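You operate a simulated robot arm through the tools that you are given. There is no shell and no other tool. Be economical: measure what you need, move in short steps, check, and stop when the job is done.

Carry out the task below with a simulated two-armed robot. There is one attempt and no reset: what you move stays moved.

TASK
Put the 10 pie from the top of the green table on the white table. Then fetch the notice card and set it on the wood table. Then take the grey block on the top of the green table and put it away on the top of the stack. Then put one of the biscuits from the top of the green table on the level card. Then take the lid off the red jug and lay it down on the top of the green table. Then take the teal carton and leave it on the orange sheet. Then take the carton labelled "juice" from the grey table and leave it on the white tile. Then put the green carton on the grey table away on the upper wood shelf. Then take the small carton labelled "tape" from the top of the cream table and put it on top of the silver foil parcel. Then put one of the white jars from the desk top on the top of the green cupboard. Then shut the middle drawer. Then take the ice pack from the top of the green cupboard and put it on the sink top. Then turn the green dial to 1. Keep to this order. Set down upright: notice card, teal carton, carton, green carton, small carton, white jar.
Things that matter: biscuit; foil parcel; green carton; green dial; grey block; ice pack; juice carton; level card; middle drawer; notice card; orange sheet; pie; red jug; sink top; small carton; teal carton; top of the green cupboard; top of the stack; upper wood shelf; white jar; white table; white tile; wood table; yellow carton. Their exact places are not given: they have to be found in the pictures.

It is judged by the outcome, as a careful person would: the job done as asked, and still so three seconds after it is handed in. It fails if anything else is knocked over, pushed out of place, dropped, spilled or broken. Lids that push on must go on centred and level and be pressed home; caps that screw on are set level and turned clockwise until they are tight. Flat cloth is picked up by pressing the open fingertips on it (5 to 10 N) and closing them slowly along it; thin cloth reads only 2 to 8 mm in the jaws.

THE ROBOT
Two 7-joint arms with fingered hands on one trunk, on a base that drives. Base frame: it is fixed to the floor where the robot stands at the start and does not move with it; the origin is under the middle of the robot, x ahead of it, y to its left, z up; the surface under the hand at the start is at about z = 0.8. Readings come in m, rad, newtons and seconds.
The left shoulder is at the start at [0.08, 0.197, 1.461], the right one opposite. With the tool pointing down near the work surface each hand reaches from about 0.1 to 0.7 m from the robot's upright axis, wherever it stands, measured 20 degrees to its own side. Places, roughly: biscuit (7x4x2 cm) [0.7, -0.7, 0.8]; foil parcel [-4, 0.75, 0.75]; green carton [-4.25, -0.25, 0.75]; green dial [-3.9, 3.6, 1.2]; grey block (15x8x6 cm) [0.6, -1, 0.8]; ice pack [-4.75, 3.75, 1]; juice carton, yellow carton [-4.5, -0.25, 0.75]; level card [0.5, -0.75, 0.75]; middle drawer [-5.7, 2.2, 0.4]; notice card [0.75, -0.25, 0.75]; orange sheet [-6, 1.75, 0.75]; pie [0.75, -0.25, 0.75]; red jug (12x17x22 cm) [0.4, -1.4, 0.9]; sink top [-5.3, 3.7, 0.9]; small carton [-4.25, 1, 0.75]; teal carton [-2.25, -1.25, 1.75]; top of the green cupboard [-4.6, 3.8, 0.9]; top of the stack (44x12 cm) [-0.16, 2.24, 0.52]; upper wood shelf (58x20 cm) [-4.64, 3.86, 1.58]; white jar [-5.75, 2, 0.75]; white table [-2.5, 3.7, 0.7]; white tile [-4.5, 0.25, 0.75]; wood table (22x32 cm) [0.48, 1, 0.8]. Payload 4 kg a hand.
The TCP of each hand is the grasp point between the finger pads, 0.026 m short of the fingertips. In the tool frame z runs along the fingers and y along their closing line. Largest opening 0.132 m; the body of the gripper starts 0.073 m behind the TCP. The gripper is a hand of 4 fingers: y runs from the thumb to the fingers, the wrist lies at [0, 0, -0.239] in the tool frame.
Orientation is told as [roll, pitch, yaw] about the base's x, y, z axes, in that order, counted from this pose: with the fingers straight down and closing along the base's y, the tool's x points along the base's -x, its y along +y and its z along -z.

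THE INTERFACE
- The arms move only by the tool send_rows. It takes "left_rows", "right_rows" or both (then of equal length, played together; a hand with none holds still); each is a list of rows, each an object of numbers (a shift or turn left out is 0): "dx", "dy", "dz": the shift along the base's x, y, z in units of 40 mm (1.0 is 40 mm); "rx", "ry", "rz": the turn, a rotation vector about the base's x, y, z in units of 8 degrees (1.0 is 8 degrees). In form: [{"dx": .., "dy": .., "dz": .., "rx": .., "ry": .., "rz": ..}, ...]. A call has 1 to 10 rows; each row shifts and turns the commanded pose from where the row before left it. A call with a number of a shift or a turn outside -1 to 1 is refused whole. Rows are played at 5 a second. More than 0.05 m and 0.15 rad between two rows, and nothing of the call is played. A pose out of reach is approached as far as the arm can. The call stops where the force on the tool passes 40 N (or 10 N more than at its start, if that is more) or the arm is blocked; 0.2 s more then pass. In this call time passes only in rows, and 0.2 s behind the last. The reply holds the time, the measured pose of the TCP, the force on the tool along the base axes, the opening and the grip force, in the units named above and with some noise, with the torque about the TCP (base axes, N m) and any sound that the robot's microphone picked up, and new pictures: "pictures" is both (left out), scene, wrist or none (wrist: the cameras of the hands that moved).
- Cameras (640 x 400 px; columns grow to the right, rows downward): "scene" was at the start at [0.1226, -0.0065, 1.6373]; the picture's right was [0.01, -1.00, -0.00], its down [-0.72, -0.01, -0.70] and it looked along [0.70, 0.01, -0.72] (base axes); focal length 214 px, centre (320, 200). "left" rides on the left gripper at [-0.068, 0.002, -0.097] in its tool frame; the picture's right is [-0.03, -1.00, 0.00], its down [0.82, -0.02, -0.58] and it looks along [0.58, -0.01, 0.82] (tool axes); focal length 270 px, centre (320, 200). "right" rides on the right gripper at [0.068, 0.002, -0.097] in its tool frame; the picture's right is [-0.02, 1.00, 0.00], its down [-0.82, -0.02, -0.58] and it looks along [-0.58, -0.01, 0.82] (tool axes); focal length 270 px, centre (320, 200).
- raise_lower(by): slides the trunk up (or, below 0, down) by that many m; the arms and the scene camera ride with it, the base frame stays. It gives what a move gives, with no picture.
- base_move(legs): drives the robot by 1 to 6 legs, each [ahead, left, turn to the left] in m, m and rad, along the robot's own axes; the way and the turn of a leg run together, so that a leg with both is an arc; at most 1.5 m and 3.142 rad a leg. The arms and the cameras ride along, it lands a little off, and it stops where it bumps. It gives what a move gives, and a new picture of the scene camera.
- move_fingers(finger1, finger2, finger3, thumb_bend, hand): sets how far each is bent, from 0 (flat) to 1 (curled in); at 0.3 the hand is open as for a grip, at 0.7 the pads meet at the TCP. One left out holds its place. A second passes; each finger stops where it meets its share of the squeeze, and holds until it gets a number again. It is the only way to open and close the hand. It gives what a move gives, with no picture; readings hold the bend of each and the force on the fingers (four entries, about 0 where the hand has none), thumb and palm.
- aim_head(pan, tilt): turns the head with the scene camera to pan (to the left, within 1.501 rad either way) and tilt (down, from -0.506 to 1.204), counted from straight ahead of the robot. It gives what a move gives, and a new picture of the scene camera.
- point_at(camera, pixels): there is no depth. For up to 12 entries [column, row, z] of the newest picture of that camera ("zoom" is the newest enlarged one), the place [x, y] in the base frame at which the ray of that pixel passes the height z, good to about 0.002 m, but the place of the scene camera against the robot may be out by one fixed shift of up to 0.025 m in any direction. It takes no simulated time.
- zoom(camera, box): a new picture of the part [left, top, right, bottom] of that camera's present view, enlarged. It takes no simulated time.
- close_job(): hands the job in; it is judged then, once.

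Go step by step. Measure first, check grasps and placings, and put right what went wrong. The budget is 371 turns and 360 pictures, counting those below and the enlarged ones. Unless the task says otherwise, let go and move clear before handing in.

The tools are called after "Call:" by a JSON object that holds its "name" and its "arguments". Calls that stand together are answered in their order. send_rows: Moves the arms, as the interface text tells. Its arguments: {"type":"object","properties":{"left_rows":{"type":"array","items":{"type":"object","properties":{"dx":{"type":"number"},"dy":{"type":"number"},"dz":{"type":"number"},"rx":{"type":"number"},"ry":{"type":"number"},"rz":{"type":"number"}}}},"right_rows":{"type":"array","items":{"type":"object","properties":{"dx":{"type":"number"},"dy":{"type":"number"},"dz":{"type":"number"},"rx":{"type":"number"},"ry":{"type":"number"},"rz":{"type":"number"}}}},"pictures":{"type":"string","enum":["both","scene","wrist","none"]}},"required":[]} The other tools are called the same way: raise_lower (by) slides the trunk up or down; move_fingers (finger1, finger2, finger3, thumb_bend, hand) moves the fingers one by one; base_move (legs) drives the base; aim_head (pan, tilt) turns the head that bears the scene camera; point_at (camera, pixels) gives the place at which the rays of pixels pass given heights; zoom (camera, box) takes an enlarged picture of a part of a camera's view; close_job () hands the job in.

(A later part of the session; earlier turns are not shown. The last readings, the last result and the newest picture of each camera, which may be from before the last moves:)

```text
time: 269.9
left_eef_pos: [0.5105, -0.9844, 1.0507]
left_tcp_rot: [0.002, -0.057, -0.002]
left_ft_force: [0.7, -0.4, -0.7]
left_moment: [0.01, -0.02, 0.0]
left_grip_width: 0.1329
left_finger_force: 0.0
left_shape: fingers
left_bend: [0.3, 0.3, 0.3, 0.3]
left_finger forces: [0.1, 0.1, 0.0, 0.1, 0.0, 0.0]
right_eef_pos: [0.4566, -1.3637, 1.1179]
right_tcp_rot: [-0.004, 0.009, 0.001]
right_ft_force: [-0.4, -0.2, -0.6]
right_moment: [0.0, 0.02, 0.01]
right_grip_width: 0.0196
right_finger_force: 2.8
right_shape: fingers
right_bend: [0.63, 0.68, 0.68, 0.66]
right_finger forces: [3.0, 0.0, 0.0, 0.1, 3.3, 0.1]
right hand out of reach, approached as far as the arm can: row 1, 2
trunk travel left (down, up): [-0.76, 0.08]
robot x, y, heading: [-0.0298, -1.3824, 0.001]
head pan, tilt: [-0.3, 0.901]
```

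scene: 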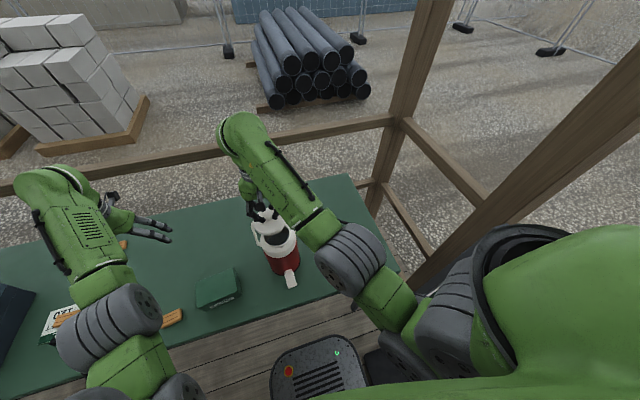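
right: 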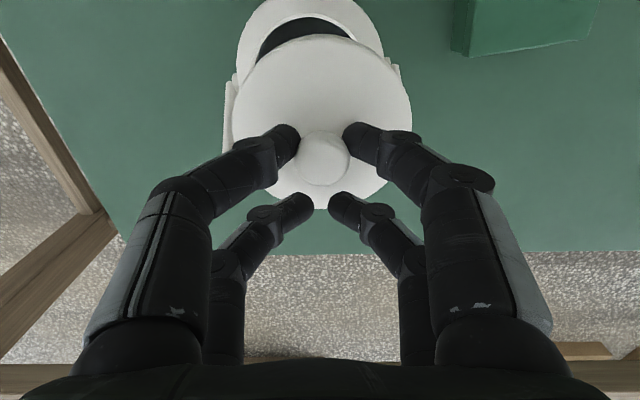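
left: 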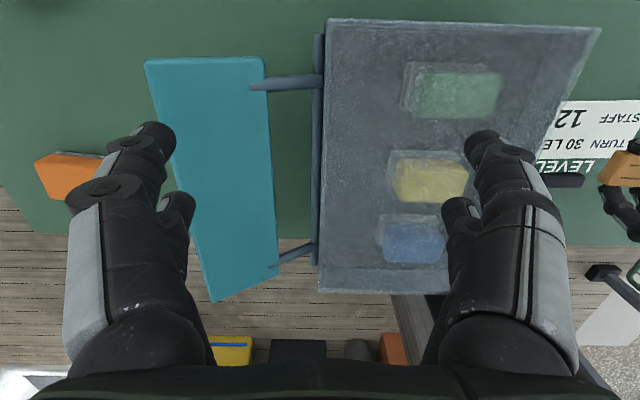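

The lid is off (dark opening visible). I shift the base left so the hand comes over the free spot where the block was, then extend.

Call:
{"name": "base_move", "arguments": {"legs": [[0, 0.25, 0]]}}

Call:
{"name": "send_rows", "arguments": {"right_rows": [{"dx": 0.8}, {"dx": 0.8}, {"dx": 0.8}, {"dx": 0.8}, {"dx": 0.6}], "pictures": "both"}}

```text
time: 271.8
left_eef_pos: [0.5082, -0.734, 1.0521]
left_tcp_rot: [0.005, -0.056, -0.004]
left_ft_force: [-0.3, -0.7, -0.4]
left_moment: [0.0, -0.03, 0.01]
left_grip_width: 0.1329
left_finger_force: 0.0
left_shape: fingers
left_bend: [0.3, 0.3, 0.3, 0.3]
left_finger forces: [0.0, 0.1, 0.1, 0.0, 0.0, 0.0]
right_eef_pos: [0.4543, -1.1137, 1.1167]
right_tcp_rot: [0.0, 0.01, -0.001]
right_ft_force: [-0.4, -1.2, -0.2]
right_moment: [0.01, 0.0, 0.02]
right_grip_width: 0.0193
right_finger_force: 3.2
right_shape: fingers
right_bend: [0.63, 0.68, 0.68, 0.66]
right_finger forces: [3.0, 0.1, 0.0, 0.0, 3.2, 0.0]
trunk travel left (down, up): [-0.76, 0.08]
robot x, y, heading: [-0.0286, -1.1276, 0.003]
head pan, tilt: [-0.3, 0.901]
```

scene: 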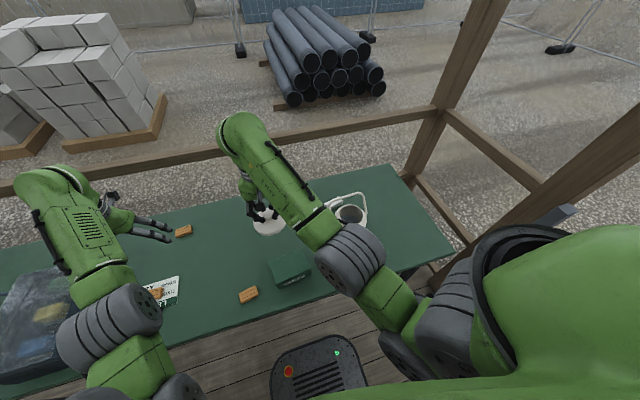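

```text
time: 272.9
left_eef_pos: [0.5102, -0.7321, 1.051]
left_tcp_rot: [0.003, -0.054, -0.003]
left_ft_force: [-0.6, -0.5, -0.2]
left_moment: [0.01, 0.02, -0.01]
left_grip_width: 0.1328
left_finger_force: 0.1
left_shape: fingers
left_bend: [0.3, 0.3, 0.3, 0.3]
left_finger forces: [0.0, 0.1, 0.0, 0.0, 0.0, 0.0]
right_eef_pos: [0.6098, -1.1109, 1.1164]
right_tcp_rot: [-0.003, 0.008, -0.001]
right_ft_force: [0.6, 0.5, -1.3]
right_moment: [-0.04, 0.0, 0.0]
right_grip_width: 0.0196
right_finger_force: 2.8
right_shape: fingers
right_bend: [0.64, 0.68, 0.68, 0.66]
right_finger forces: [3.0, 0.1, 0.0, 0.0, 3.1, 0.0]
trunk travel left (down, up): [-0.76, 0.08]
robot x, y, heading: [-0.0356, -1.1258, 0.002]
head pan, tilt: [-0.3, 0.901]
```

scene: 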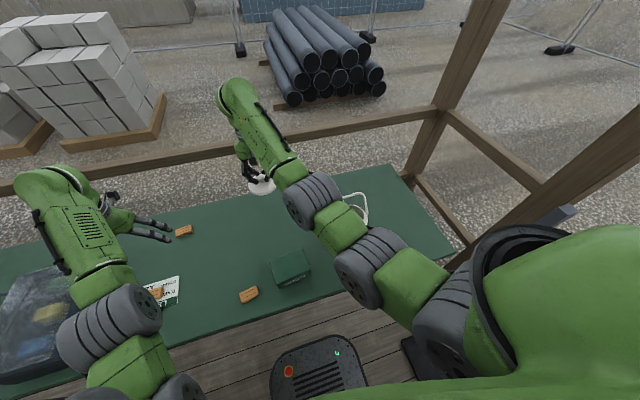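
right: 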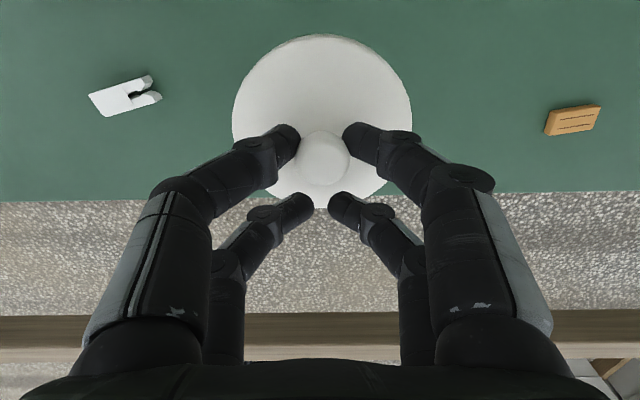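

Call:
{"name": "send_rows", "arguments": {"right_rows": [{"dz": -1}, {"dz": -1}, {"dz": -1}, {"dz": -1}, {"dz": -1}, {"dz": -0.4}], "pictures": "wrist"}}

Call:
{"name": "send_rows", "arguments": {"right_rows": [{"dz": -0.25}, {"dz": -0.25}, {"dz": -0.2}, {"dz": -0.2}], "pictures": "wrist"}}

```text
time: 274.4
left_eef_pos: [0.5084, -0.732, 1.0519]
left_tcp_rot: [0.001, -0.054, -0.003]
left_ft_force: [-0.4, -1.0, 0.1]
left_moment: [0.02, -0.05, -0.01]
left_grip_width: 0.1331
left_finger_force: 0.1
left_shape: fingers
left_bend: [0.3, 0.3, 0.3, 0.3]
left_finger forces: [0.1, 0.0, 0.0, 0.1, 0.0, 0.1]
right_eef_pos: [0.6088, -1.1112, 0.8993]
right_tcp_rot: [-0.006, 0.009, 0.0]
right_ft_force: [0.7, 0.5, -1.5]
right_moment: [0.02, -0.02, 0.0]
right_grip_width: 0.0192
right_finger_force: 3.4
right_shape: fingers
right_bend: [0.64, 0.68, 0.68, 0.66]
right_finger forces: [3.0, 0.0, 0.1, 0.0, 3.1, 0.0]
trunk travel left (down, up): [-0.76, 0.08]
robot x, y, heading: [-0.0306, -1.1257, 0.005]
head pan, tilt: [-0.3, 0.901]
```

right: 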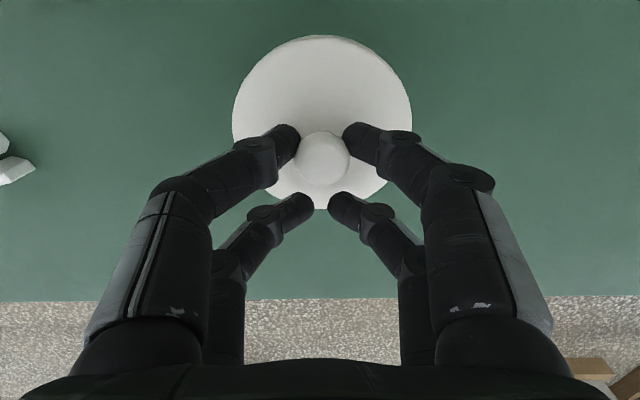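

```text
time: 275.4
left_eef_pos: [0.5097, -0.7323, 1.0512]
left_tcp_rot: [0.001, -0.057, -0.003]
left_ft_force: [-0.1, 0.2, -0.4]
left_moment: [0.02, 0.0, -0.02]
left_grip_width: 0.1328
left_finger_force: 0.1
left_shape: fingers
left_bend: [0.3, 0.3, 0.3, 0.3]
left_finger forces: [0.1, 0.0, 0.1, 0.0, 0.1, 0.0]
right_eef_pos: [0.6076, -1.111, 0.8659]
right_tcp_rot: [-0.005, 0.007, 0.0]
right_ft_force: [-0.2, -0.2, -0.5]
right_moment: [0.01, -0.01, 0.01]
right_grip_width: 0.0191
right_finger_force: 3.3
right_shape: fingers
right_bend: [0.64, 0.68, 0.68, 0.66]
right_finger forces: [2.9, 0.1, 0.1, 0.0, 3.1, 0.1]
trunk travel left (down, up): [-0.76, 0.08]
robot x, y, heading: [-0.0285, -1.1274, 0.001]
head pan, tilt: [-0.3, 0.901]
```

right: 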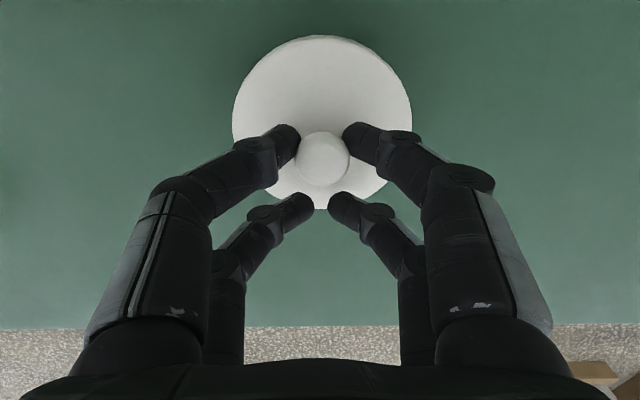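

Call:
{"name": "send_rows", "arguments": {"right_rows": [{"dz": -0.15}, {"dz": -0.15}, {"dz": -0.1}, {"dz": -0.1}, {"dz": -0.1}], "pictures": "wrist"}}

```text
time: 276.6
left_eef_pos: [0.5068, -0.7316, 1.0535]
left_tcp_rot: [0.005, -0.061, -0.005]
left_ft_force: [0.3, 0.5, -0.2]
left_moment: [0.02, -0.02, -0.01]
left_grip_width: 0.133
left_finger_force: 0.1
left_shape: fingers
left_bend: [0.3, 0.3, 0.3, 0.3]
left_finger forces: [0.0, 0.1, 0.0, 0.1, 0.0, 0.0]
right_eef_pos: [0.6011, -1.1109, 0.8517]
right_tcp_rot: [-0.003, -0.003, 0.0]
right_ft_force: [6.0, -0.2, 27.4]
right_moment: [-0.04, 0.34, -0.02]
right_grip_width: 0.0164
right_finger_force: 15.9
right_shape: fingers
right_bend: [0.69, 0.68, 0.68, 0.68]
right_finger forces: [15.4, 0.0, 0.0, 0.0, 16.6, 0.0]
right hand out of reach, approached as far as the arm can: row 2, 4
trunk travel left (down, up): [-0.76, 0.08]
robot x, y, heading: [-0.0309, -1.1258, -0.0]
head pan, tilt: [-0.3, 0.901]
```

right: 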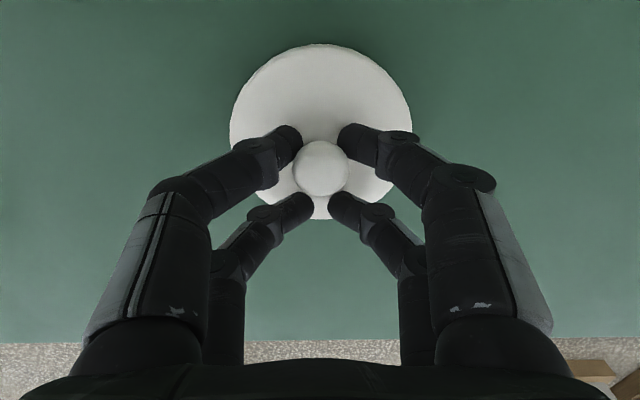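

Firm contact at 0.852: the lid is on the table. I relieve the push, open and lift away.

Call:
{"name": "send_rows", "arguments": {"right_rows": [{"dz": 0.25}], "pictures": "none"}}

Call:
{"name": "move_fingers", "arguments": {"hand": "right", "finger1": 0.5, "finger2": 0.5, "finger3": 0.5, "thumb_bend": 0.5}}

Call:
{"name": "send_rows", "arguments": {"right_rows": [{"dz": 0.5}, {"dz": 1}, {"dz": 1}, {"dz": 1}, {"dz": 1}, {"dz": 1}], "pictures": "wrist"}}

```text
time: 276.9
left_eef_pos: [0.5088, -0.7321, 1.0511]
left_tcp_rot: [0.001, -0.056, -0.002]
left_ft_force: [-0.4, -1.1, 0.3]
left_moment: [0.0, 0.02, 0.02]
left_grip_width: 0.1328
left_finger_force: 0.0
left_shape: fingers
left_bend: [0.3, 0.3, 0.3, 0.3]
left_finger forces: [0.0, 0.0, 0.0, 0.0, 0.0, 0.1]
right_eef_pos: [0.5964, -1.1126, 0.8521]
right_tcp_rot: [-0.007, 0.016, -0.001]
right_ft_force: [-1.7, -0.4, 3.3]
right_moment: [0.06, 0.13, 0.01]
right_grip_width: 0.0154
right_finger_force: 5.9
right_shape: fingers
right_bend: [0.67, 0.68, 0.68, 0.67]
right_finger forces: [8.5, 0.0, 0.1, 0.0, 3.4, 0.0]
trunk travel left (down, up): [-0.76, 0.08]
robot x, y, heading: [-0.0318, -1.1251, 0.005]
head pan, tilt: [-0.3, 0.901]
```

```text
time: 277.9
left_eef_pos: [0.5074, -0.7321, 1.0525]
left_tcp_rot: [0.004, -0.057, -0.003]
left_ft_force: [-0.1, 0.2, 0.1]
left_moment: [-0.01, 0.0, 0.01]
left_grip_width: 0.1325
left_finger_force: 0.1
left_shape: fingers
left_bend: [0.3, 0.3, 0.3, 0.3]
left_finger forces: [0.0, 0.0, 0.0, 0.1, 0.0, 0.1]
right_eef_pos: [0.5985, -1.1121, 0.8563]
right_tcp_rot: [-0.003, 0.008, 0.001]
right_ft_force: [-0.8, -2.5, 8.1]
right_moment: [0.14, 0.07, 0.06]
right_grip_width: 0.0629
right_finger_force: 4.3
right_shape: fingers
right_bend: [0.52, 0.52, 0.5, 0.5]
right_finger forces: [3.4, 3.8, 0.0, 0.0, 1.4, 0.1]
trunk travel left (down, up): [-0.76, 0.08]
robot x, y, heading: [-0.028, -1.1285, 0.004]
head pan, tilt: [-0.3, 0.901]
```

```text
time: 279.4
left_eef_pos: [0.5081, -0.7319, 1.0528]
left_tcp_rot: [0.004, -0.056, -0.002]
left_ft_force: [0.2, -0.2, -0.2]
left_moment: [0.01, -0.04, 0.01]
left_grip_width: 0.1326
left_finger_force: 0.1
left_shape: fingers
left_bend: [0.3, 0.3, 0.3, 0.3]
left_finger forces: [0.0, 0.1, 0.0, 0.1, 0.0, 0.0]
right_eef_pos: [0.6331, -1.0963, 1.0675]
right_tcp_rot: [-0.005, 0.013, 0.002]
right_ft_force: [-1.1, -0.3, 0.2]
right_moment: [0.0, -0.03, -0.01]
right_grip_width: 0.0655
right_finger_force: 0.1
right_shape: fingers
right_bend: [0.5, 0.5, 0.5, 0.5]
right_finger forces: [0.0, 0.0, 0.0, 0.0, 0.1, 0.0]
right hand out of reach, approached as far as the arm can: row 2, 3, 4, 5, 6
trunk travel left (down, up): [-0.76, 0.08]
robot x, y, heading: [-0.0306, -1.1272, 0.003]
head pan, tilt: [-0.3, 0.901]
```

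right: 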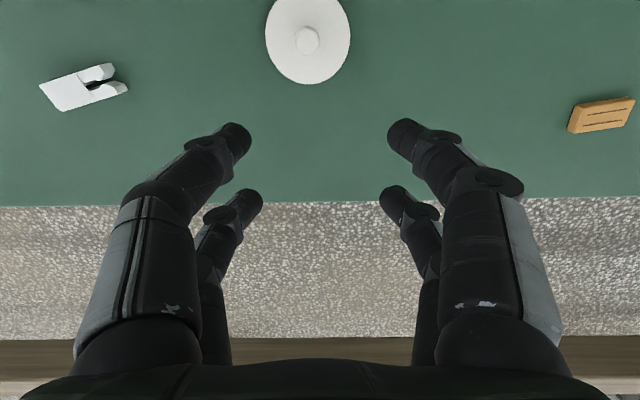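

The lid lies flat on the green table. Next the teal carton inside the cabin: I back away, tuck arms forward and inward, and go to the doorway (reversing in, heading 0).

Call:
{"name": "move_fingers", "arguments": {"hand": "right", "finger1": 0.3, "finger2": 0.3, "finger3": 0.3, "thumb_bend": 0.3}}

Call:
{"name": "base_move", "arguments": {"legs": [[-0.75, 0, -0.003], [0, 1.4, 0], [0, 1.3, 0]]}}

Call:
{"name": "send_rows", "arguments": {"left_rows": [{"dx": 0.4, "dy": -1}, {"dx": 0.4, "dy": -1}, {"dx": 0.4, "dy": -1}, {"dx": 0.4, "dy": -1}, {"dx": 0.4, "dy": -1}, {"dy": -1}, {"dy": -1}], "right_rows": [{"dy": -0.7}, {"dy": -0.7}, {"dy": -0.7}, {"dy": -0.7}, {"dy": -0.7}, {"dy": -0.7}, {"dy": -0.5}], "pictures": "scene"}}

```text
time: 280.4
left_eef_pos: [0.5096, -0.7321, 1.0521]
left_tcp_rot: [0.0, -0.055, -0.004]
left_ft_force: [0.7, 0.3, 0.4]
left_moment: [-0.03, -0.02, 0.01]
left_grip_width: 0.1329
left_finger_force: 0.1
left_shape: fingers
left_bend: [0.3, 0.3, 0.3, 0.3]
left_finger forces: [0.1, 0.0, 0.0, 0.1, 0.0, 0.0]
right_eef_pos: [0.6346, -1.0966, 1.0672]
right_tcp_rot: [-0.006, 0.011, 0.002]
right_ft_force: [-0.3, -0.1, 0.3]
right_moment: [-0.01, -0.04, 0.0]
right_grip_width: 0.1325
right_finger_force: 0.1
right_shape: fingers
right_bend: [0.3, 0.3, 0.3, 0.3]
right_finger forces: [0.0, 0.1, 0.0, 0.0, 0.0, 0.0]
trunk travel left (down, up): [-0.76, 0.08]
robot x, y, heading: [-0.0265, -1.1288, 0.004]
head pan, tilt: [-0.3, 0.901]
```

```text
time: 297.1
left_eef_pos: [-0.2848, 1.9735, 1.0521]
left_tcp_rot: [0.004, -0.057, 0.012]
left_ft_force: [-0.5, 0.9, -0.5]
left_moment: [-0.02, 0.01, 0.02]
left_grip_width: 0.1329
left_finger_force: 0.2
left_shape: fingers
left_bend: [0.3, 0.3, 0.3, 0.3]
left_finger forces: [0.0, 0.0, 0.0, 0.0, 0.1, 0.0]
right_eef_pos: [-0.1539, 1.6109, 1.0658]
right_tcp_rot: [-0.007, 0.012, 0.015]
right_ft_force: [-0.4, -0.7, -0.4]
right_moment: [-0.02, -0.01, -0.02]
right_grip_width: 0.1324
right_finger_force: 0.0
right_shape: fingers
right_bend: [0.3, 0.3, 0.3, 0.3]
right_finger forces: [0.0, 0.0, 0.0, 0.0, 0.0, 0.0]
trunk travel left (down, up): [-0.76, 0.08]
robot x, y, heading: [-0.8193, 1.5727, 0.02]
head pan, tilt: [-0.3, 0.901]
```

scene: 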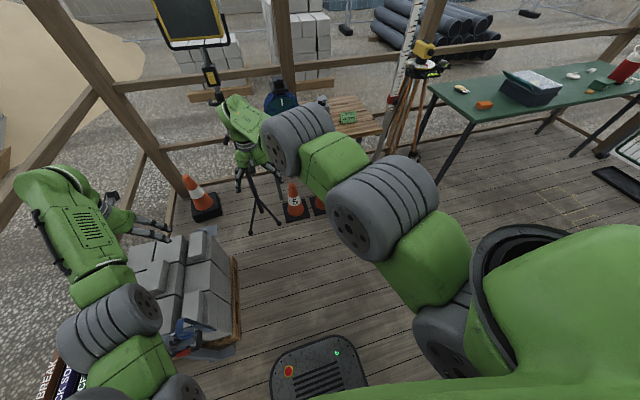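

```text
time: 298.8
left_eef_pos: [-0.2045, 1.6925, 1.0537]
left_tcp_rot: [0.005, -0.056, 0.014]
left_ft_force: [0.2, -0.4, 0.6]
left_moment: [0.03, -0.01, -0.03]
left_grip_width: 0.1327
left_finger_force: 0.0
left_shape: fingers
left_bend: [0.3, 0.3, 0.3, 0.3]
left_finger forces: [0.1, 0.1, 0.0, 0.0, 0.0, 0.0]
right_eef_pos: [-0.111, 1.4322, 1.0645]
right_tcp_rot: [-0.005, 0.016, 0.015]
right_ft_force: [-0.1, -0.2, -0.2]
right_moment: [0.04, -0.02, 0.0]
right_grip_width: 0.1327
right_finger_force: 0.0
right_shape: fingers
right_bend: [0.3, 0.3, 0.3, 0.3]
right_finger forces: [0.0, 0.1, 0.0, 0.0, 0.1, 0.0]
right hand out of reach, approached as far as the arm can: row 1, 2, 3, 4, 5, 6
trunk travel left (down, up): [-0.76, 0.08]
robot x, y, heading: [-0.8165, 1.5744, 0.02]
head pan, tilt: [-0.3, 0.901]
```

scene: 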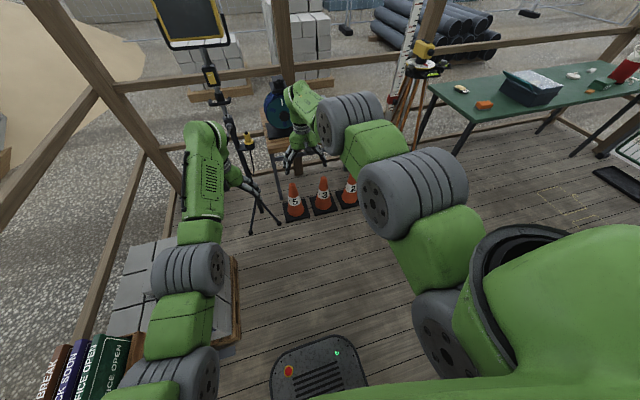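

Call:
{"name": "point_at", "arguments": {"camera": "scene", "pixels": [[468, 185, 1.2], [468, 185, 1.3], [470, 250, 1.3], [180, 330, 1.2], [150, 280, 1.2]]}}

```text
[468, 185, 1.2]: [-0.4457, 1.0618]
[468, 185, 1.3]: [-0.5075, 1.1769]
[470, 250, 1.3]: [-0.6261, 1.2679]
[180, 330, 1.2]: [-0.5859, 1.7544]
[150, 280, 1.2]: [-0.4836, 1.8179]
```

The right elbow juts out; the hand is over-stretched. I pull it back 8 cm and check.

Call:
{"name": "send_rows", "arguments": {"right_rows": [{"dx": -0.7}, {"dx": -0.7}, {"dx": -0.6, "dz": 0.5}, {"dz": 0.5}], "left_rows": [{"dx": 0}, {"dx": 0}, {"dx": 0}, {"dx": 0}], "pictures": "scene"}}

```text
time: 299.8
left_eef_pos: [-0.2033, 1.696, 1.0546]
left_tcp_rot: [0.002, -0.055, 0.011]
left_ft_force: [0.8, 0.9, -0.3]
left_moment: [-0.02, -0.02, -0.01]
left_grip_width: 0.1331
left_finger_force: 0.1
left_shape: fingers
left_bend: [0.3, 0.3, 0.3, 0.3]
left_finger forces: [0.0, 0.0, 0.1, 0.1, 0.1, 0.1]
right_eef_pos: [-0.1086, 1.4419, 1.1023]
right_tcp_rot: [-0.005, 0.009, 0.016]
right_ft_force: [1.0, 0.3, 0.7]
right_moment: [0.03, 0.01, 0.02]
right_grip_width: 0.1324
right_finger_force: 0.1
right_shape: fingers
right_bend: [0.3, 0.3, 0.3, 0.3]
right_finger forces: [0.1, 0.0, 0.1, 0.0, 0.0, 0.0]
right hand out of reach, approached as far as the arm can: row 1, 2, 3
trunk travel left (down, up): [-0.76, 0.08]
robot x, y, heading: [-0.821, 1.5695, 0.017]
head pan, tilt: [-0.3, 0.901]
```

scene: 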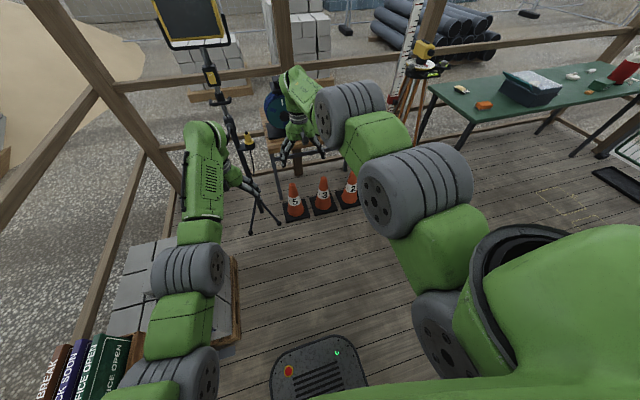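

Call:
{"name": "send_rows", "arguments": {"right_rows": [{"dz": -1}, {"dz": -1}, {"dz": -1}, {"dz": -1}, {"dx": -0.8, "dy": -0.4}, {"dx": -0.8, "dy": -0.4}, {"dx": -0.8, "dy": -0.4}], "pictures": "scene"}}

```text
time: 301.4
left_eef_pos: [-0.2031, 1.6942, 1.0541]
left_tcp_rot: [0.003, -0.057, 0.012]
left_ft_force: [0.5, 0.0, -0.8]
left_moment: [0.0, 0.0, 0.01]
left_grip_width: 0.133
left_finger_force: 0.1
left_shape: fingers
left_bend: [0.3, 0.3, 0.3, 0.3]
left_finger forces: [0.0, 0.0, 0.0, 0.0, 0.0, 0.0]
right_eef_pos: [-0.137, 1.3996, 0.9157]
right_tcp_rot: [-0.004, 0.013, 0.015]
right_ft_force: [0.3, -0.1, 0.7]
right_moment: [0.02, 0.02, 0.02]
right_grip_width: 0.1326
right_finger_force: 0.0
right_shape: fingers
right_bend: [0.3, 0.3, 0.3, 0.3]
right_finger forces: [0.0, 0.0, 0.0, 0.1, 0.1, 0.1]
right hand out of reach, approached as far as the arm can: row 4, 5, 6, 7
trunk travel left (down, up): [-0.76, 0.08]
robot x, y, heading: [-0.8199, 1.5708, 0.019]
head pan, tilt: [-0.3, 0.901]
```

scene: 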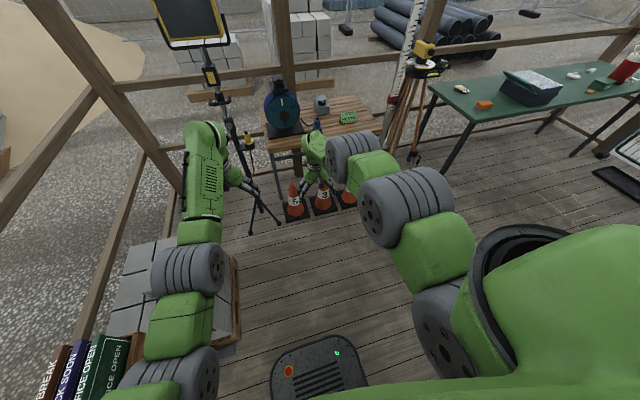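

Call:
{"name": "send_rows", "arguments": {"right_rows": [{"dy": -1, "dz": 0.3}, {"dy": -1, "dz": 0.3}, {"dy": -1, "dz": 0.3}, {"dy": -1, "dz": 0.3}, {"dy": -0.6, "dx": -0.8}, {"dx": -0.8}, {"dx": -0.8}, {"dx": -0.8}, {"dx": -0.8}], "pictures": "scene"}}

```text
time: 303.4
left_eef_pos: [-0.2037, 1.6947, 1.0563]
left_tcp_rot: [0.003, -0.056, 0.013]
left_ft_force: [-0.7, -0.8, -0.2]
left_moment: [0.02, -0.02, 0.0]
left_grip_width: 0.133
left_finger_force: 0.0
left_shape: fingers
left_bend: [0.3, 0.3, 0.3, 0.3]
left_finger forces: [0.0, 0.1, 0.0, 0.0, 0.1, 0.1]
right_eef_pos: [-0.1599, 1.1851, 0.9399]
right_tcp_rot: [-0.005, 0.015, 0.016]
right_ft_force: [0.7, -1.3, 0.7]
right_moment: [0.01, -0.01, 0.04]
right_grip_width: 0.1326
right_finger_force: 0.1
right_shape: fingers
right_bend: [0.3, 0.3, 0.3, 0.3]
right_finger forces: [0.0, 0.0, 0.1, 0.1, 0.0, 0.0]
right hand out of reach, approached as far as the arm can: row 1, 5, 6, 7, 8, 9
trunk travel left (down, up): [-0.76, 0.08]
robot x, y, heading: [-0.817, 1.5665, 0.018]
head pan, tilt: [-0.3, 0.901]
```

scene: 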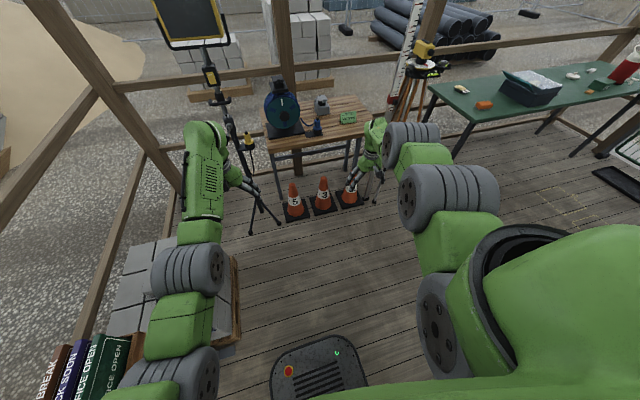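

Call:
{"name": "send_rows", "arguments": {"right_rows": [{"rz": 1}, {"rz": 1}, {"rz": 1}, {"rz": 1}, {"rz": 1}, {"dx": -0.8, "dy": 0.5}, {"dx": -0.8, "dy": 0.5}, {"dx": -0.8, "dy": 0.5}, {"dx": -0.8, "dy": 0.5}], "pictures": "scene"}}

```text
time: 305.4
left_eef_pos: [-0.2033, 1.6944, 1.0542]
left_tcp_rot: [0.003, -0.056, 0.013]
left_ft_force: [-0.3, 1.2, 0.1]
left_moment: [0.01, 0.02, 0.02]
left_grip_width: 0.1332
left_finger_force: 0.1
left_shape: fingers
left_bend: [0.3, 0.3, 0.3, 0.3]
left_finger forces: [0.0, 0.0, 0.1, 0.0, 0.0, 0.0]
right_eef_pos: [-0.1589, 1.2265, 0.8984]
right_tcp_rot: [-0.002, 0.013, 0.714]
right_ft_force: [-0.2, -0.8, 0.1]
right_moment: [-0.02, -0.05, -0.01]
right_grip_width: 0.1326
right_finger_force: 0.1
right_shape: fingers
right_bend: [0.3, 0.3, 0.3, 0.3]
right_finger forces: [0.0, 0.1, 0.0, 0.0, 0.0, 0.1]
right hand out of reach, approached as far as the arm can: row 6, 7, 8, 9
trunk travel left (down, up): [-0.76, 0.08]
robot x, y, heading: [-0.8161, 1.5697, 0.016]
head pan, tilt: [-0.3, 0.901]
```

scene: 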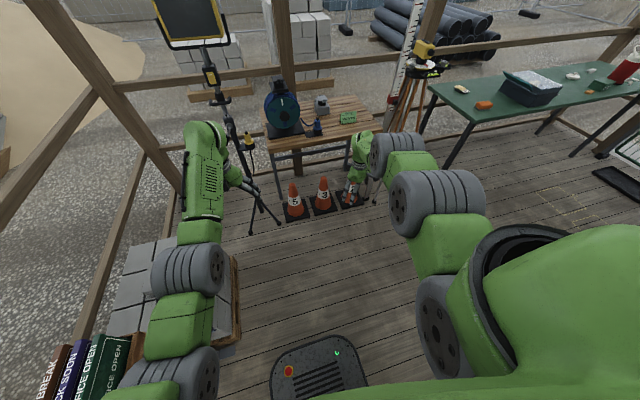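

Call:
{"name": "send_rows", "arguments": {"right_rows": [{"ry": -1}, {"ry": -1}, {"ry": -1}, {"ry": -1}, {"dx": -0.8, "dz": 0.4}, {"dx": -0.8, "dz": 0.4}, {"dx": -0.8, "dz": 0.4}, {"dx": -0.8, "dz": 0.4}], "pictures": "scene"}}

```text
time: 307.1
left_eef_pos: [-0.2039, 1.6947, 1.0549]
left_tcp_rot: [0.003, -0.055, 0.011]
left_ft_force: [0.1, 0.3, 0.0]
left_moment: [0.03, -0.03, -0.01]
left_grip_width: 0.1329
left_finger_force: 0.0
left_shape: fingers
left_bend: [0.3, 0.3, 0.3, 0.3]
left_finger forces: [0.0, 0.0, 0.0, 0.1, 0.0, 0.1]
right_eef_pos: [-0.0563, 1.2504, 0.8994]
right_tcp_rot: [-0.376, -0.248, 0.731]
right_ft_force: [0.1, 0.1, -0.3]
right_moment: [-0.02, -0.02, -0.01]
right_grip_width: 0.1326
right_finger_force: 0.0
right_shape: fingers
right_bend: [0.3, 0.3, 0.3, 0.3]
right_finger forces: [0.0, 0.0, 0.0, 0.0, 0.0, 0.0]
right hand out of reach, approached as far as the arm can: row 1, 2, 3, 4, 5, 6, 7, 8
trunk travel left (down, up): [-0.76, 0.08]
robot x, y, heading: [-0.8172, 1.5712, 0.016]
head pan, tilt: [-0.3, 0.901]
```

scene: 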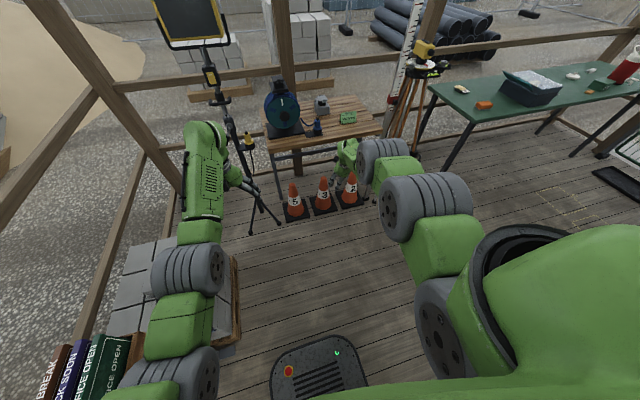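

The forward tilt drives it outward, so the wrist bend is at its limit; I tilt the other way (fingers toward me) and pull back.

Call:
{"name": "send_rows", "arguments": {"right_rows": [{"ry": 1}, {"ry": 1}, {"ry": 1}, {"ry": 1}, {"ry": 1}, {"ry": 1}, {"dx": -0.8, "dz": 0.3, "ry": 0.5}, {"dx": -0.8, "dz": 0.3, "ry": 0.5}, {"dx": -0.8, "dz": 0.3}, {"dx": -0.8, "dz": 0.3}], "pictures": "scene"}}

```text
time: 309.4
left_eef_pos: [-0.204, 1.6944, 1.0537]
left_tcp_rot: [0.004, -0.056, 0.012]
left_ft_force: [0.1, -0.8, -0.5]
left_moment: [0.02, 0.01, 0.0]
left_grip_width: 0.1328
left_finger_force: 0.1
left_shape: fingers
left_bend: [0.3, 0.3, 0.3, 0.3]
left_finger forces: [0.0, 0.1, 0.0, 0.0, 0.0, 0.1]
right_eef_pos: [-0.2371, 1.298, 0.9634]
right_tcp_rot: [0.256, 0.41, 0.788]
right_ft_force: [0.9, 0.3, -0.6]
right_moment: [0.0, -0.02, 0.0]
right_grip_width: 0.133
right_finger_force: 0.0
right_shape: fingers
right_bend: [0.3, 0.3, 0.3, 0.3]
right_finger forces: [0.0, 0.1, 0.1, 0.0, 0.1, 0.0]
right hand out of reach, approached as far as the arm can: row 1, 2, 3, 4, 5, 6, 7, 8, 9, 10
trunk travel left (down, up): [-0.76, 0.08]
robot x, y, heading: [-0.8135, 1.5704, 0.02]
head pan, tilt: [-0.3, 0.901]
```

scene: 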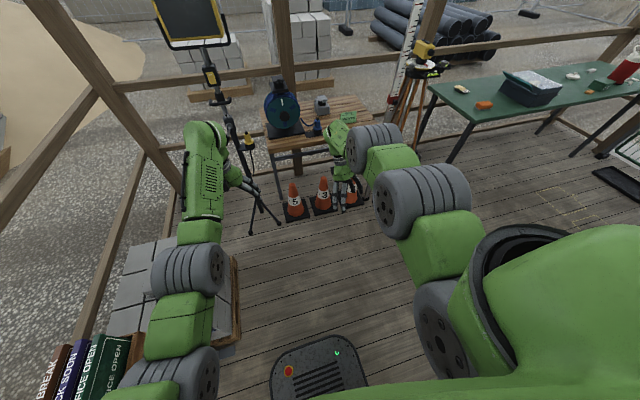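

Call:
{"name": "send_rows", "arguments": {"right_rows": [{"ry": -0.9, "dz": 1}, {"ry": -0.9, "dz": 1}, {"ry": -0.9, "dz": 1}, {"ry": -0.8, "dz": 1}, {"rz": -1, "dz": 1}, {"rz": -1, "dz": 1}, {"rz": -1, "dz": 1}, {"rz": -1, "dz": 1}, {"rz": -1, "dz": 1}], "pictures": "scene"}}

```text
time: 311.4
left_eef_pos: [-0.2053, 1.6953, 1.0541]
left_tcp_rot: [0.003, -0.058, 0.013]
left_ft_force: [-0.9, 0.2, -0.2]
left_moment: [0.02, -0.02, 0.01]
left_grip_width: 0.1327
left_finger_force: 0.0
left_shape: fingers
left_bend: [0.3, 0.3, 0.3, 0.3]
left_finger forces: [0.0, 0.1, 0.0, 0.1, 0.0, 0.1]
right_eef_pos: [-0.1202, 1.309, 1.2742]
right_tcp_rot: [-0.084, 0.046, 0.009]
right_ft_force: [-1.1, -0.2, 0.2]
right_moment: [0.01, 0.0, -0.02]
right_grip_width: 0.1328
right_finger_force: 0.1
right_shape: fingers
right_bend: [0.3, 0.3, 0.3, 0.3]
right_finger forces: [0.0, 0.1, 0.0, 0.0, 0.0, 0.1]
right hand out of reach, approached as far as the arm can: row 1, 2, 3, 4, 8, 9
trunk travel left (down, up): [-0.76, 0.08]
robot x, y, heading: [-0.8174, 1.5757, 0.015]
head pan, tilt: [-0.3, 0.901]
```

scene: 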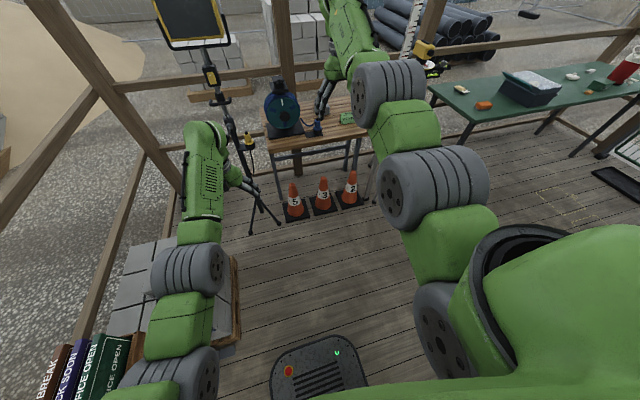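

Call:
{"name": "send_rows", "arguments": {"right_rows": [{"dx": -0.4, "dy": -0.9}, {"dx": -0.4, "dy": -0.9}, {"dx": -0.6, "dy": -0.9}, {"dx": -0.6, "dy": -0.9}, {"dx": -0.6, "dy": -0.9, "dz": -0.4}, {"dx": -0.6, "dy": -0.9, "dz": -0.4}, {"dx": -0.6, "dz": -0.9}, {"dx": -0.6, "dz": -0.9}, {"dx": -0.6, "dz": -0.9}, {"dz": -0.9}], "pictures": "scene"}}

```text
time: 313.6
left_eef_pos: [-0.2044, 1.6938, 1.0541]
left_tcp_rot: [0.003, -0.057, 0.012]
left_ft_force: [0.2, -0.7, 1.9]
left_moment: [0.02, -0.05, 0.0]
left_grip_width: 0.1329
left_finger_force: 0.0
left_shape: fingers
left_bend: [0.3, 0.3, 0.3, 0.3]
left_finger forces: [0.1, 0.1, 0.0, 0.0, 0.0, 0.0]
right_eef_pos: [-0.313, 1.0912, 1.0944]
right_tcp_rot: [-0.085, 0.048, 0.01]
right_ft_force: [0.5, -1.0, -0.2]
right_moment: [-0.01, 0.0, 0.03]
right_grip_width: 0.1329
right_finger_force: 0.2
right_shape: fingers
right_bend: [0.3, 0.3, 0.3, 0.3]
right_finger forces: [0.0, 0.0, 0.0, 0.0, 0.0, 0.0]
right hand out of reach, approached as far as the arm can: row 4
trunk travel left (down, up): [-0.76, 0.08]
robot x, y, heading: [-0.8192, 1.5705, 0.018]
head pan, tilt: [-0.3, 0.901]
```

scene: 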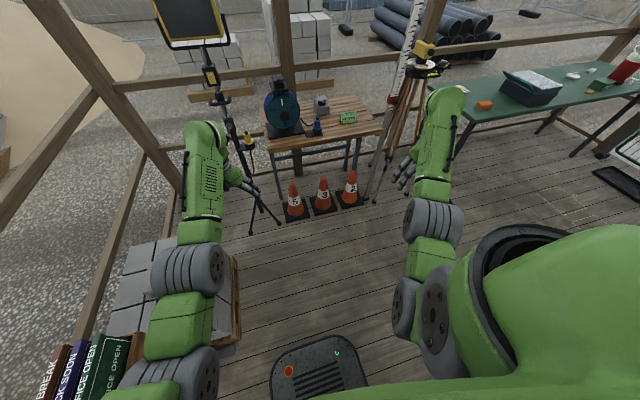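

The arm is back in its normal shape. I bring the hand forward and inward, level.

Call:
{"name": "send_rows", "arguments": {"right_rows": [{"dx": 0.5, "dy": 0.9, "rx": 0.6, "ry": -0.3}, {"dx": 0.5, "dy": 0.9}, {"dx": 0.5, "dy": 0.9}, {"dx": 0.5, "dy": 0.9}, {"dx": 0.5, "dy": 0.9}, {"dx": 0.5, "dy": 0.9}, {"dx": 0, "dy": 0.9}, {"dy": 0.7}], "pictures": "scene"}}

```text
time: 315.4
left_eef_pos: [-0.2044, 1.6954, 1.0554]
left_tcp_rot: [0.001, -0.056, 0.013]
left_ft_force: [0.5, 0.6, 0.0]
left_moment: [-0.03, -0.01, -0.01]
left_grip_width: 0.133
left_finger_force: 0.0
left_shape: fingers
left_bend: [0.3, 0.3, 0.3, 0.3]
left_finger forces: [0.0, 0.0, 0.0, 0.1, 0.1, 0.0]
right_eef_pos: [-0.1951, 1.3737, 1.0965]
right_tcp_rot: [-0.002, 0.005, 0.012]
right_ft_force: [0.6, 0.6, 1.0]
right_moment: [-0.01, 0.01, 0.01]
right_grip_width: 0.133
right_finger_force: 0.0
right_shape: fingers
right_bend: [0.3, 0.3, 0.3, 0.3]
right_finger forces: [0.0, 0.0, 0.0, 0.0, 0.1, 0.0]
trunk travel left (down, up): [-0.76, 0.08]
robot x, y, heading: [-0.8177, 1.5698, 0.018]
head pan, tilt: [-0.3, 0.901]
```

scene: 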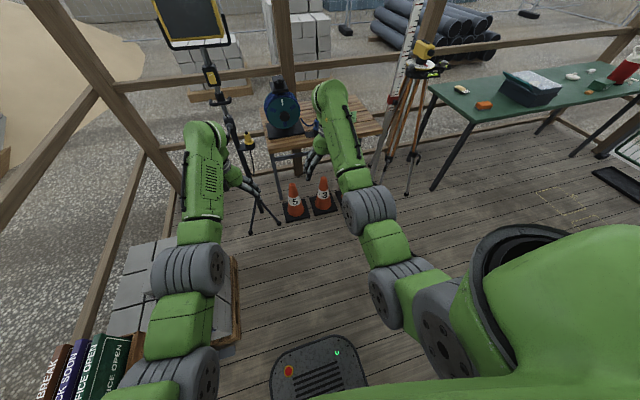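

Call:
{"name": "base_move", "arguments": {"legs": [[-0.35, 0.22, -0.018], [-1.0, 0.0, 0], [-0.8, 0, 0]]}}

Call:
{"name": "aim_head", "arguments": {"pan": -1.0, "tilt": 0.2}}

```text
time: 326.5
left_eef_pos: [-2.3471, 1.8816, 1.0548]
left_tcp_rot: [0.005, -0.058, 0.012]
left_ft_force: [-0.3, -0.7, -0.1]
left_moment: [0.0, -0.04, -0.04]
left_grip_width: 0.1332
left_finger_force: 0.1
left_shape: fingers
left_bend: [0.3, 0.3, 0.3, 0.3]
left_finger forces: [0.0, 0.1, 0.1, 0.0, 0.0, 0.0]
right_eef_pos: [-2.3379, 1.5602, 1.0964]
right_tcp_rot: [-0.003, 0.004, 0.013]
right_ft_force: [0.3, -0.8, 0.0]
right_moment: [0.02, 0.0, 0.0]
right_grip_width: 0.1328
right_finger_force: 0.0
right_shape: fingers
right_bend: [0.3, 0.3, 0.3, 0.3]
right_finger forces: [0.1, 0.1, 0.0, 0.1, 0.1, 0.0]
trunk travel left (down, up): [-0.76, 0.08]
robot x, y, heading: [-2.9624, 1.7592, 0.015]
head pan, tilt: [-0.3, 0.901]
```

scene: 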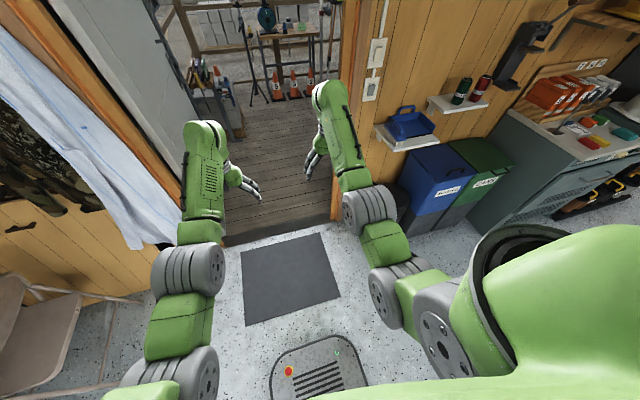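

```text
time: 327.6
left_eef_pos: [-2.3484, 1.8823, 1.0538]
left_tcp_rot: [0.005, -0.056, 0.012]
left_ft_force: [-0.3, -0.3, 0.9]
left_moment: [-0.03, -0.02, 0.01]
left_grip_width: 0.1326
left_finger_force: 0.0
left_shape: fingers
left_bend: [0.3, 0.3, 0.3, 0.3]
left_finger forces: [0.0, 0.1, 0.0, 0.0, 0.0, 0.0]
right_eef_pos: [-2.338, 1.56, 1.0969]
right_tcp_rot: [-0.001, 0.004, 0.013]
right_ft_force: [-0.4, 0.4, -0.5]
right_moment: [0.0, -0.01, -0.01]
right_grip_width: 0.1325
right_finger_force: 0.1
right_shape: fingers
right_bend: [0.3, 0.3, 0.3, 0.3]
right_finger forces: [0.0, 0.0, 0.1, 0.1, 0.0, 0.1]
trunk travel left (down, up): [-0.76, 0.08]
robot x, y, heading: [-2.9641, 1.761, 0.019]
head pan, tilt: [-1.0, 0.201]
```

scene: 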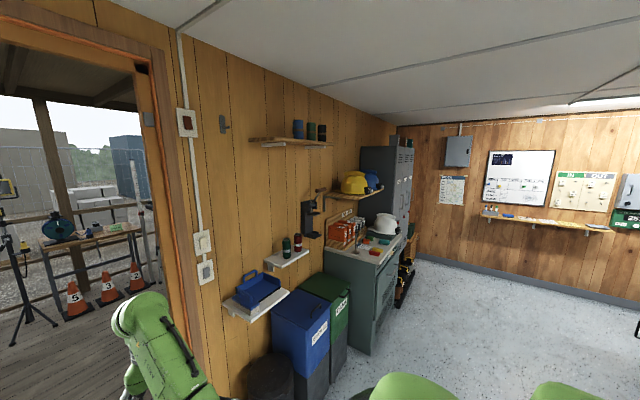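

Call:
{"name": "aim_head", "arguments": {"pan": -1.5, "tilt": 0.35}}

Call:
{"name": "zoom", "arguments": {"camera": "scene", "box": [180, 40, 420, 240]}}

```text
time: 328.5
left_eef_pos: [-2.3479, 1.8833, 1.0549]
left_tcp_rot: [0.004, -0.056, 0.012]
left_ft_force: [-0.3, 0.5, -0.8]
left_moment: [-0.01, 0.01, -0.01]
left_grip_width: 0.1328
left_finger_force: 0.1
left_shape: fingers
left_bend: [0.3, 0.3, 0.3, 0.3]
left_finger forces: [0.1, 0.0, 0.0, 0.0, 0.0, 0.0]
right_eef_pos: [-2.3382, 1.5603, 1.0963]
right_tcp_rot: [-0.001, 0.002, 0.013]
right_ft_force: [1.2, 0.0, 0.0]
right_moment: [-0.04, 0.01, -0.02]
right_grip_width: 0.1329
right_finger_force: 0.1
right_shape: fingers
right_bend: [0.3, 0.3, 0.3, 0.3]
right_finger forces: [0.0, 0.0, 0.0, 0.2, 0.0, 0.0]
trunk travel left (down, up): [-0.76, 0.08]
robot x, y, heading: [-2.9598, 1.7593, 0.019]
head pan, tilt: [-1.499, 0.351]
```

scene: 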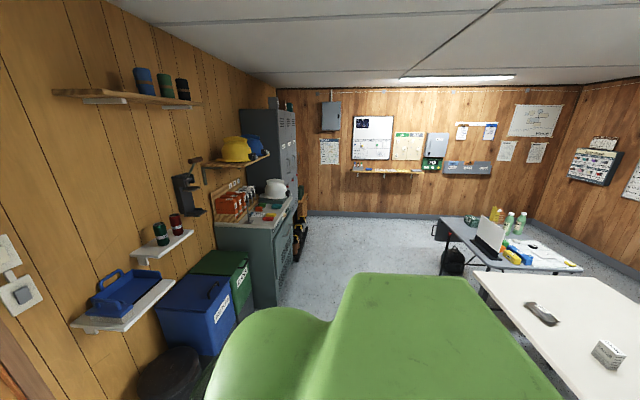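

```text
2.00 times, centred on (300, 140) of scene
```

zoom: 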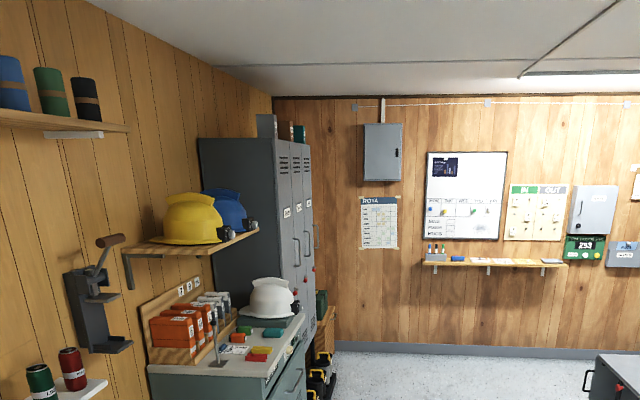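

Call:
{"name": "point_at", "arguments": {"camera": "scene", "pixels": [[478, 276, 0.72], [578, 398, 0.72], [442, 235, 0.72], [485, 270, 0.72], [280, 305, 0.0], [303, 258, 0.0], [298, 255, 0], [275, 107, 1.7], [292, 107, 1.7], [240, 330, 0]]}}

```text
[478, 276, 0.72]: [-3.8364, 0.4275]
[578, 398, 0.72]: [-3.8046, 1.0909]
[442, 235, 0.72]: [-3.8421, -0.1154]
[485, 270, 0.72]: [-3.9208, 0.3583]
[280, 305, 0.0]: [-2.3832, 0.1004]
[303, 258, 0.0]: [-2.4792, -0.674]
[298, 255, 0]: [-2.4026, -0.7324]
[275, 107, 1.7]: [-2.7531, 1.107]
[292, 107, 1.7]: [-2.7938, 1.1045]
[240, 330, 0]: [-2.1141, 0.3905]
```

The teal carton is on top of the tall lockers. The aisle is x -3.8…-2.5; I drive down it at x≈-3.15 to face the lockers.

Call:
{"name": "base_move", "arguments": {"legs": [[-0.22, 0, -0.019], [0, -1.45, 0], [0, -1.45, 0]]}}

Call:
{"name": "aim_head", "arguments": {"pan": 0, "tilt": 0.0}}

```text
time: 344.0
left_eef_pos: [-2.5862, -1.0567, 1.0544]
left_tcp_rot: [0.003, -0.056, -0.004]
left_ft_force: [-0.1, 0.5, -0.5]
left_moment: [-0.03, 0.01, -0.03]
left_grip_width: 0.1329
left_finger_force: 0.1
left_shape: fingers
left_bend: [0.3, 0.3, 0.3, 0.3]
left_finger forces: [0.0, 0.1, 0.1, 0.0, 0.1, 0.0]
right_eef_pos: [-2.5815, -1.3793, 1.0969]
right_tcp_rot: [-0.002, 0.005, -0.004]
right_ft_force: [0.3, 0.1, -0.3]
right_moment: [0.03, 0.01, 0.03]
right_grip_width: 0.1328
right_finger_force: 0.1
right_shape: fingers
right_bend: [0.3, 0.3, 0.3, 0.3]
right_finger forces: [0.0, 0.0, 0.0, 0.1, 0.0, 0.1]
trunk travel left (down, up): [-0.76, 0.08]
robot x, y, heading: [-3.2016, -1.1731, 0.005]
head pan, tilt: [-1.499, 0.351]
```

scene: 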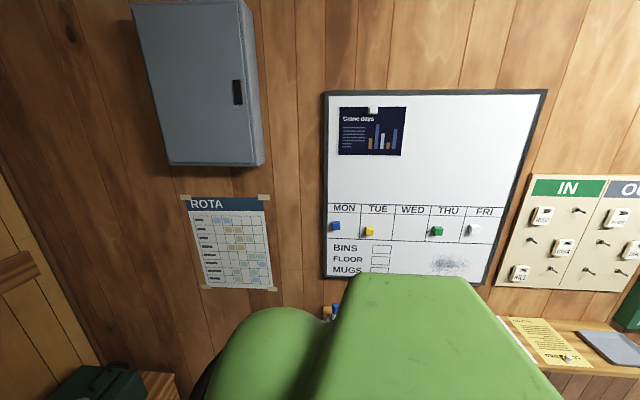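

```text
time: 345.6
left_eef_pos: [-2.5866, -1.0573, 1.0537]
left_tcp_rot: [0.002, -0.056, -0.004]
left_ft_force: [0.0, -0.1, -0.7]
left_moment: [-0.01, -0.05, -0.02]
left_grip_width: 0.1329
left_finger_force: 0.0
left_shape: fingers
left_bend: [0.3, 0.3, 0.3, 0.3]
left_finger forces: [0.0, 0.1, 0.0, 0.0, 0.1, 0.0]
right_eef_pos: [-2.5811, -1.3794, 1.0958]
right_tcp_rot: [-0.001, 0.002, -0.003]
right_ft_force: [1.0, -0.4, -0.4]
right_moment: [-0.01, 0.0, 0.01]
right_grip_width: 0.1325
right_finger_force: 0.0
right_shape: fingers
right_bend: [0.3, 0.3, 0.3, 0.3]
right_finger forces: [0.1, 0.1, 0.1, 0.0, 0.0, 0.0]
trunk travel left (down, up): [-0.76, 0.08]
robot x, y, heading: [-3.1966, -1.1714, -0.002]
head pan, tilt: [0.0, 0.0]
```

scene: 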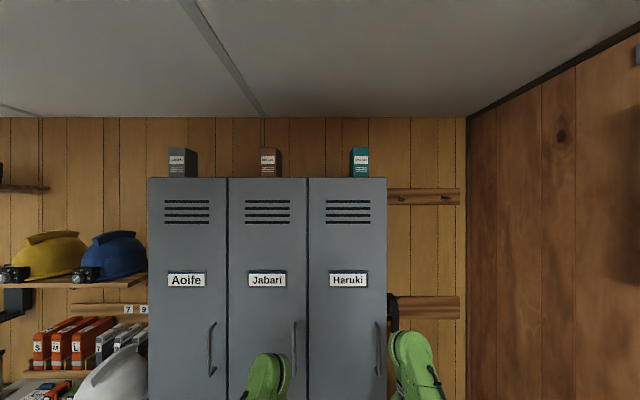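

Call:
{"name": "zoom", "arguments": {"camera": "scene", "box": [320, 130, 400, 190]}}

Call:
{"name": "point_at", "arguments": {"camera": "scene", "pixels": [[360, 177, 1.7], [360, 177, 1.71], [360, 177, 1.69], [385, 178, 1.7], [352, 148, 1.8], [369, 148, 1.8]]}}

```text
6.67 times, centred on (360, 160) of scene
```

zoom: 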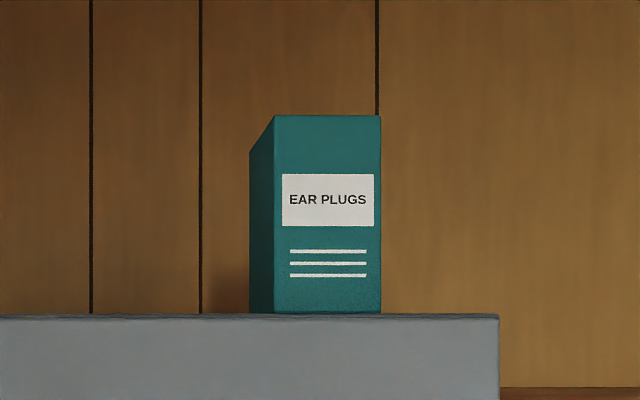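

```text
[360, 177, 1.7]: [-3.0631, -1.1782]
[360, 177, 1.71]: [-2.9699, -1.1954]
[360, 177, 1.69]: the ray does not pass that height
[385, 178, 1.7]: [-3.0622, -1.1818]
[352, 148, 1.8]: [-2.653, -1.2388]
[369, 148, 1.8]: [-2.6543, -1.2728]
```

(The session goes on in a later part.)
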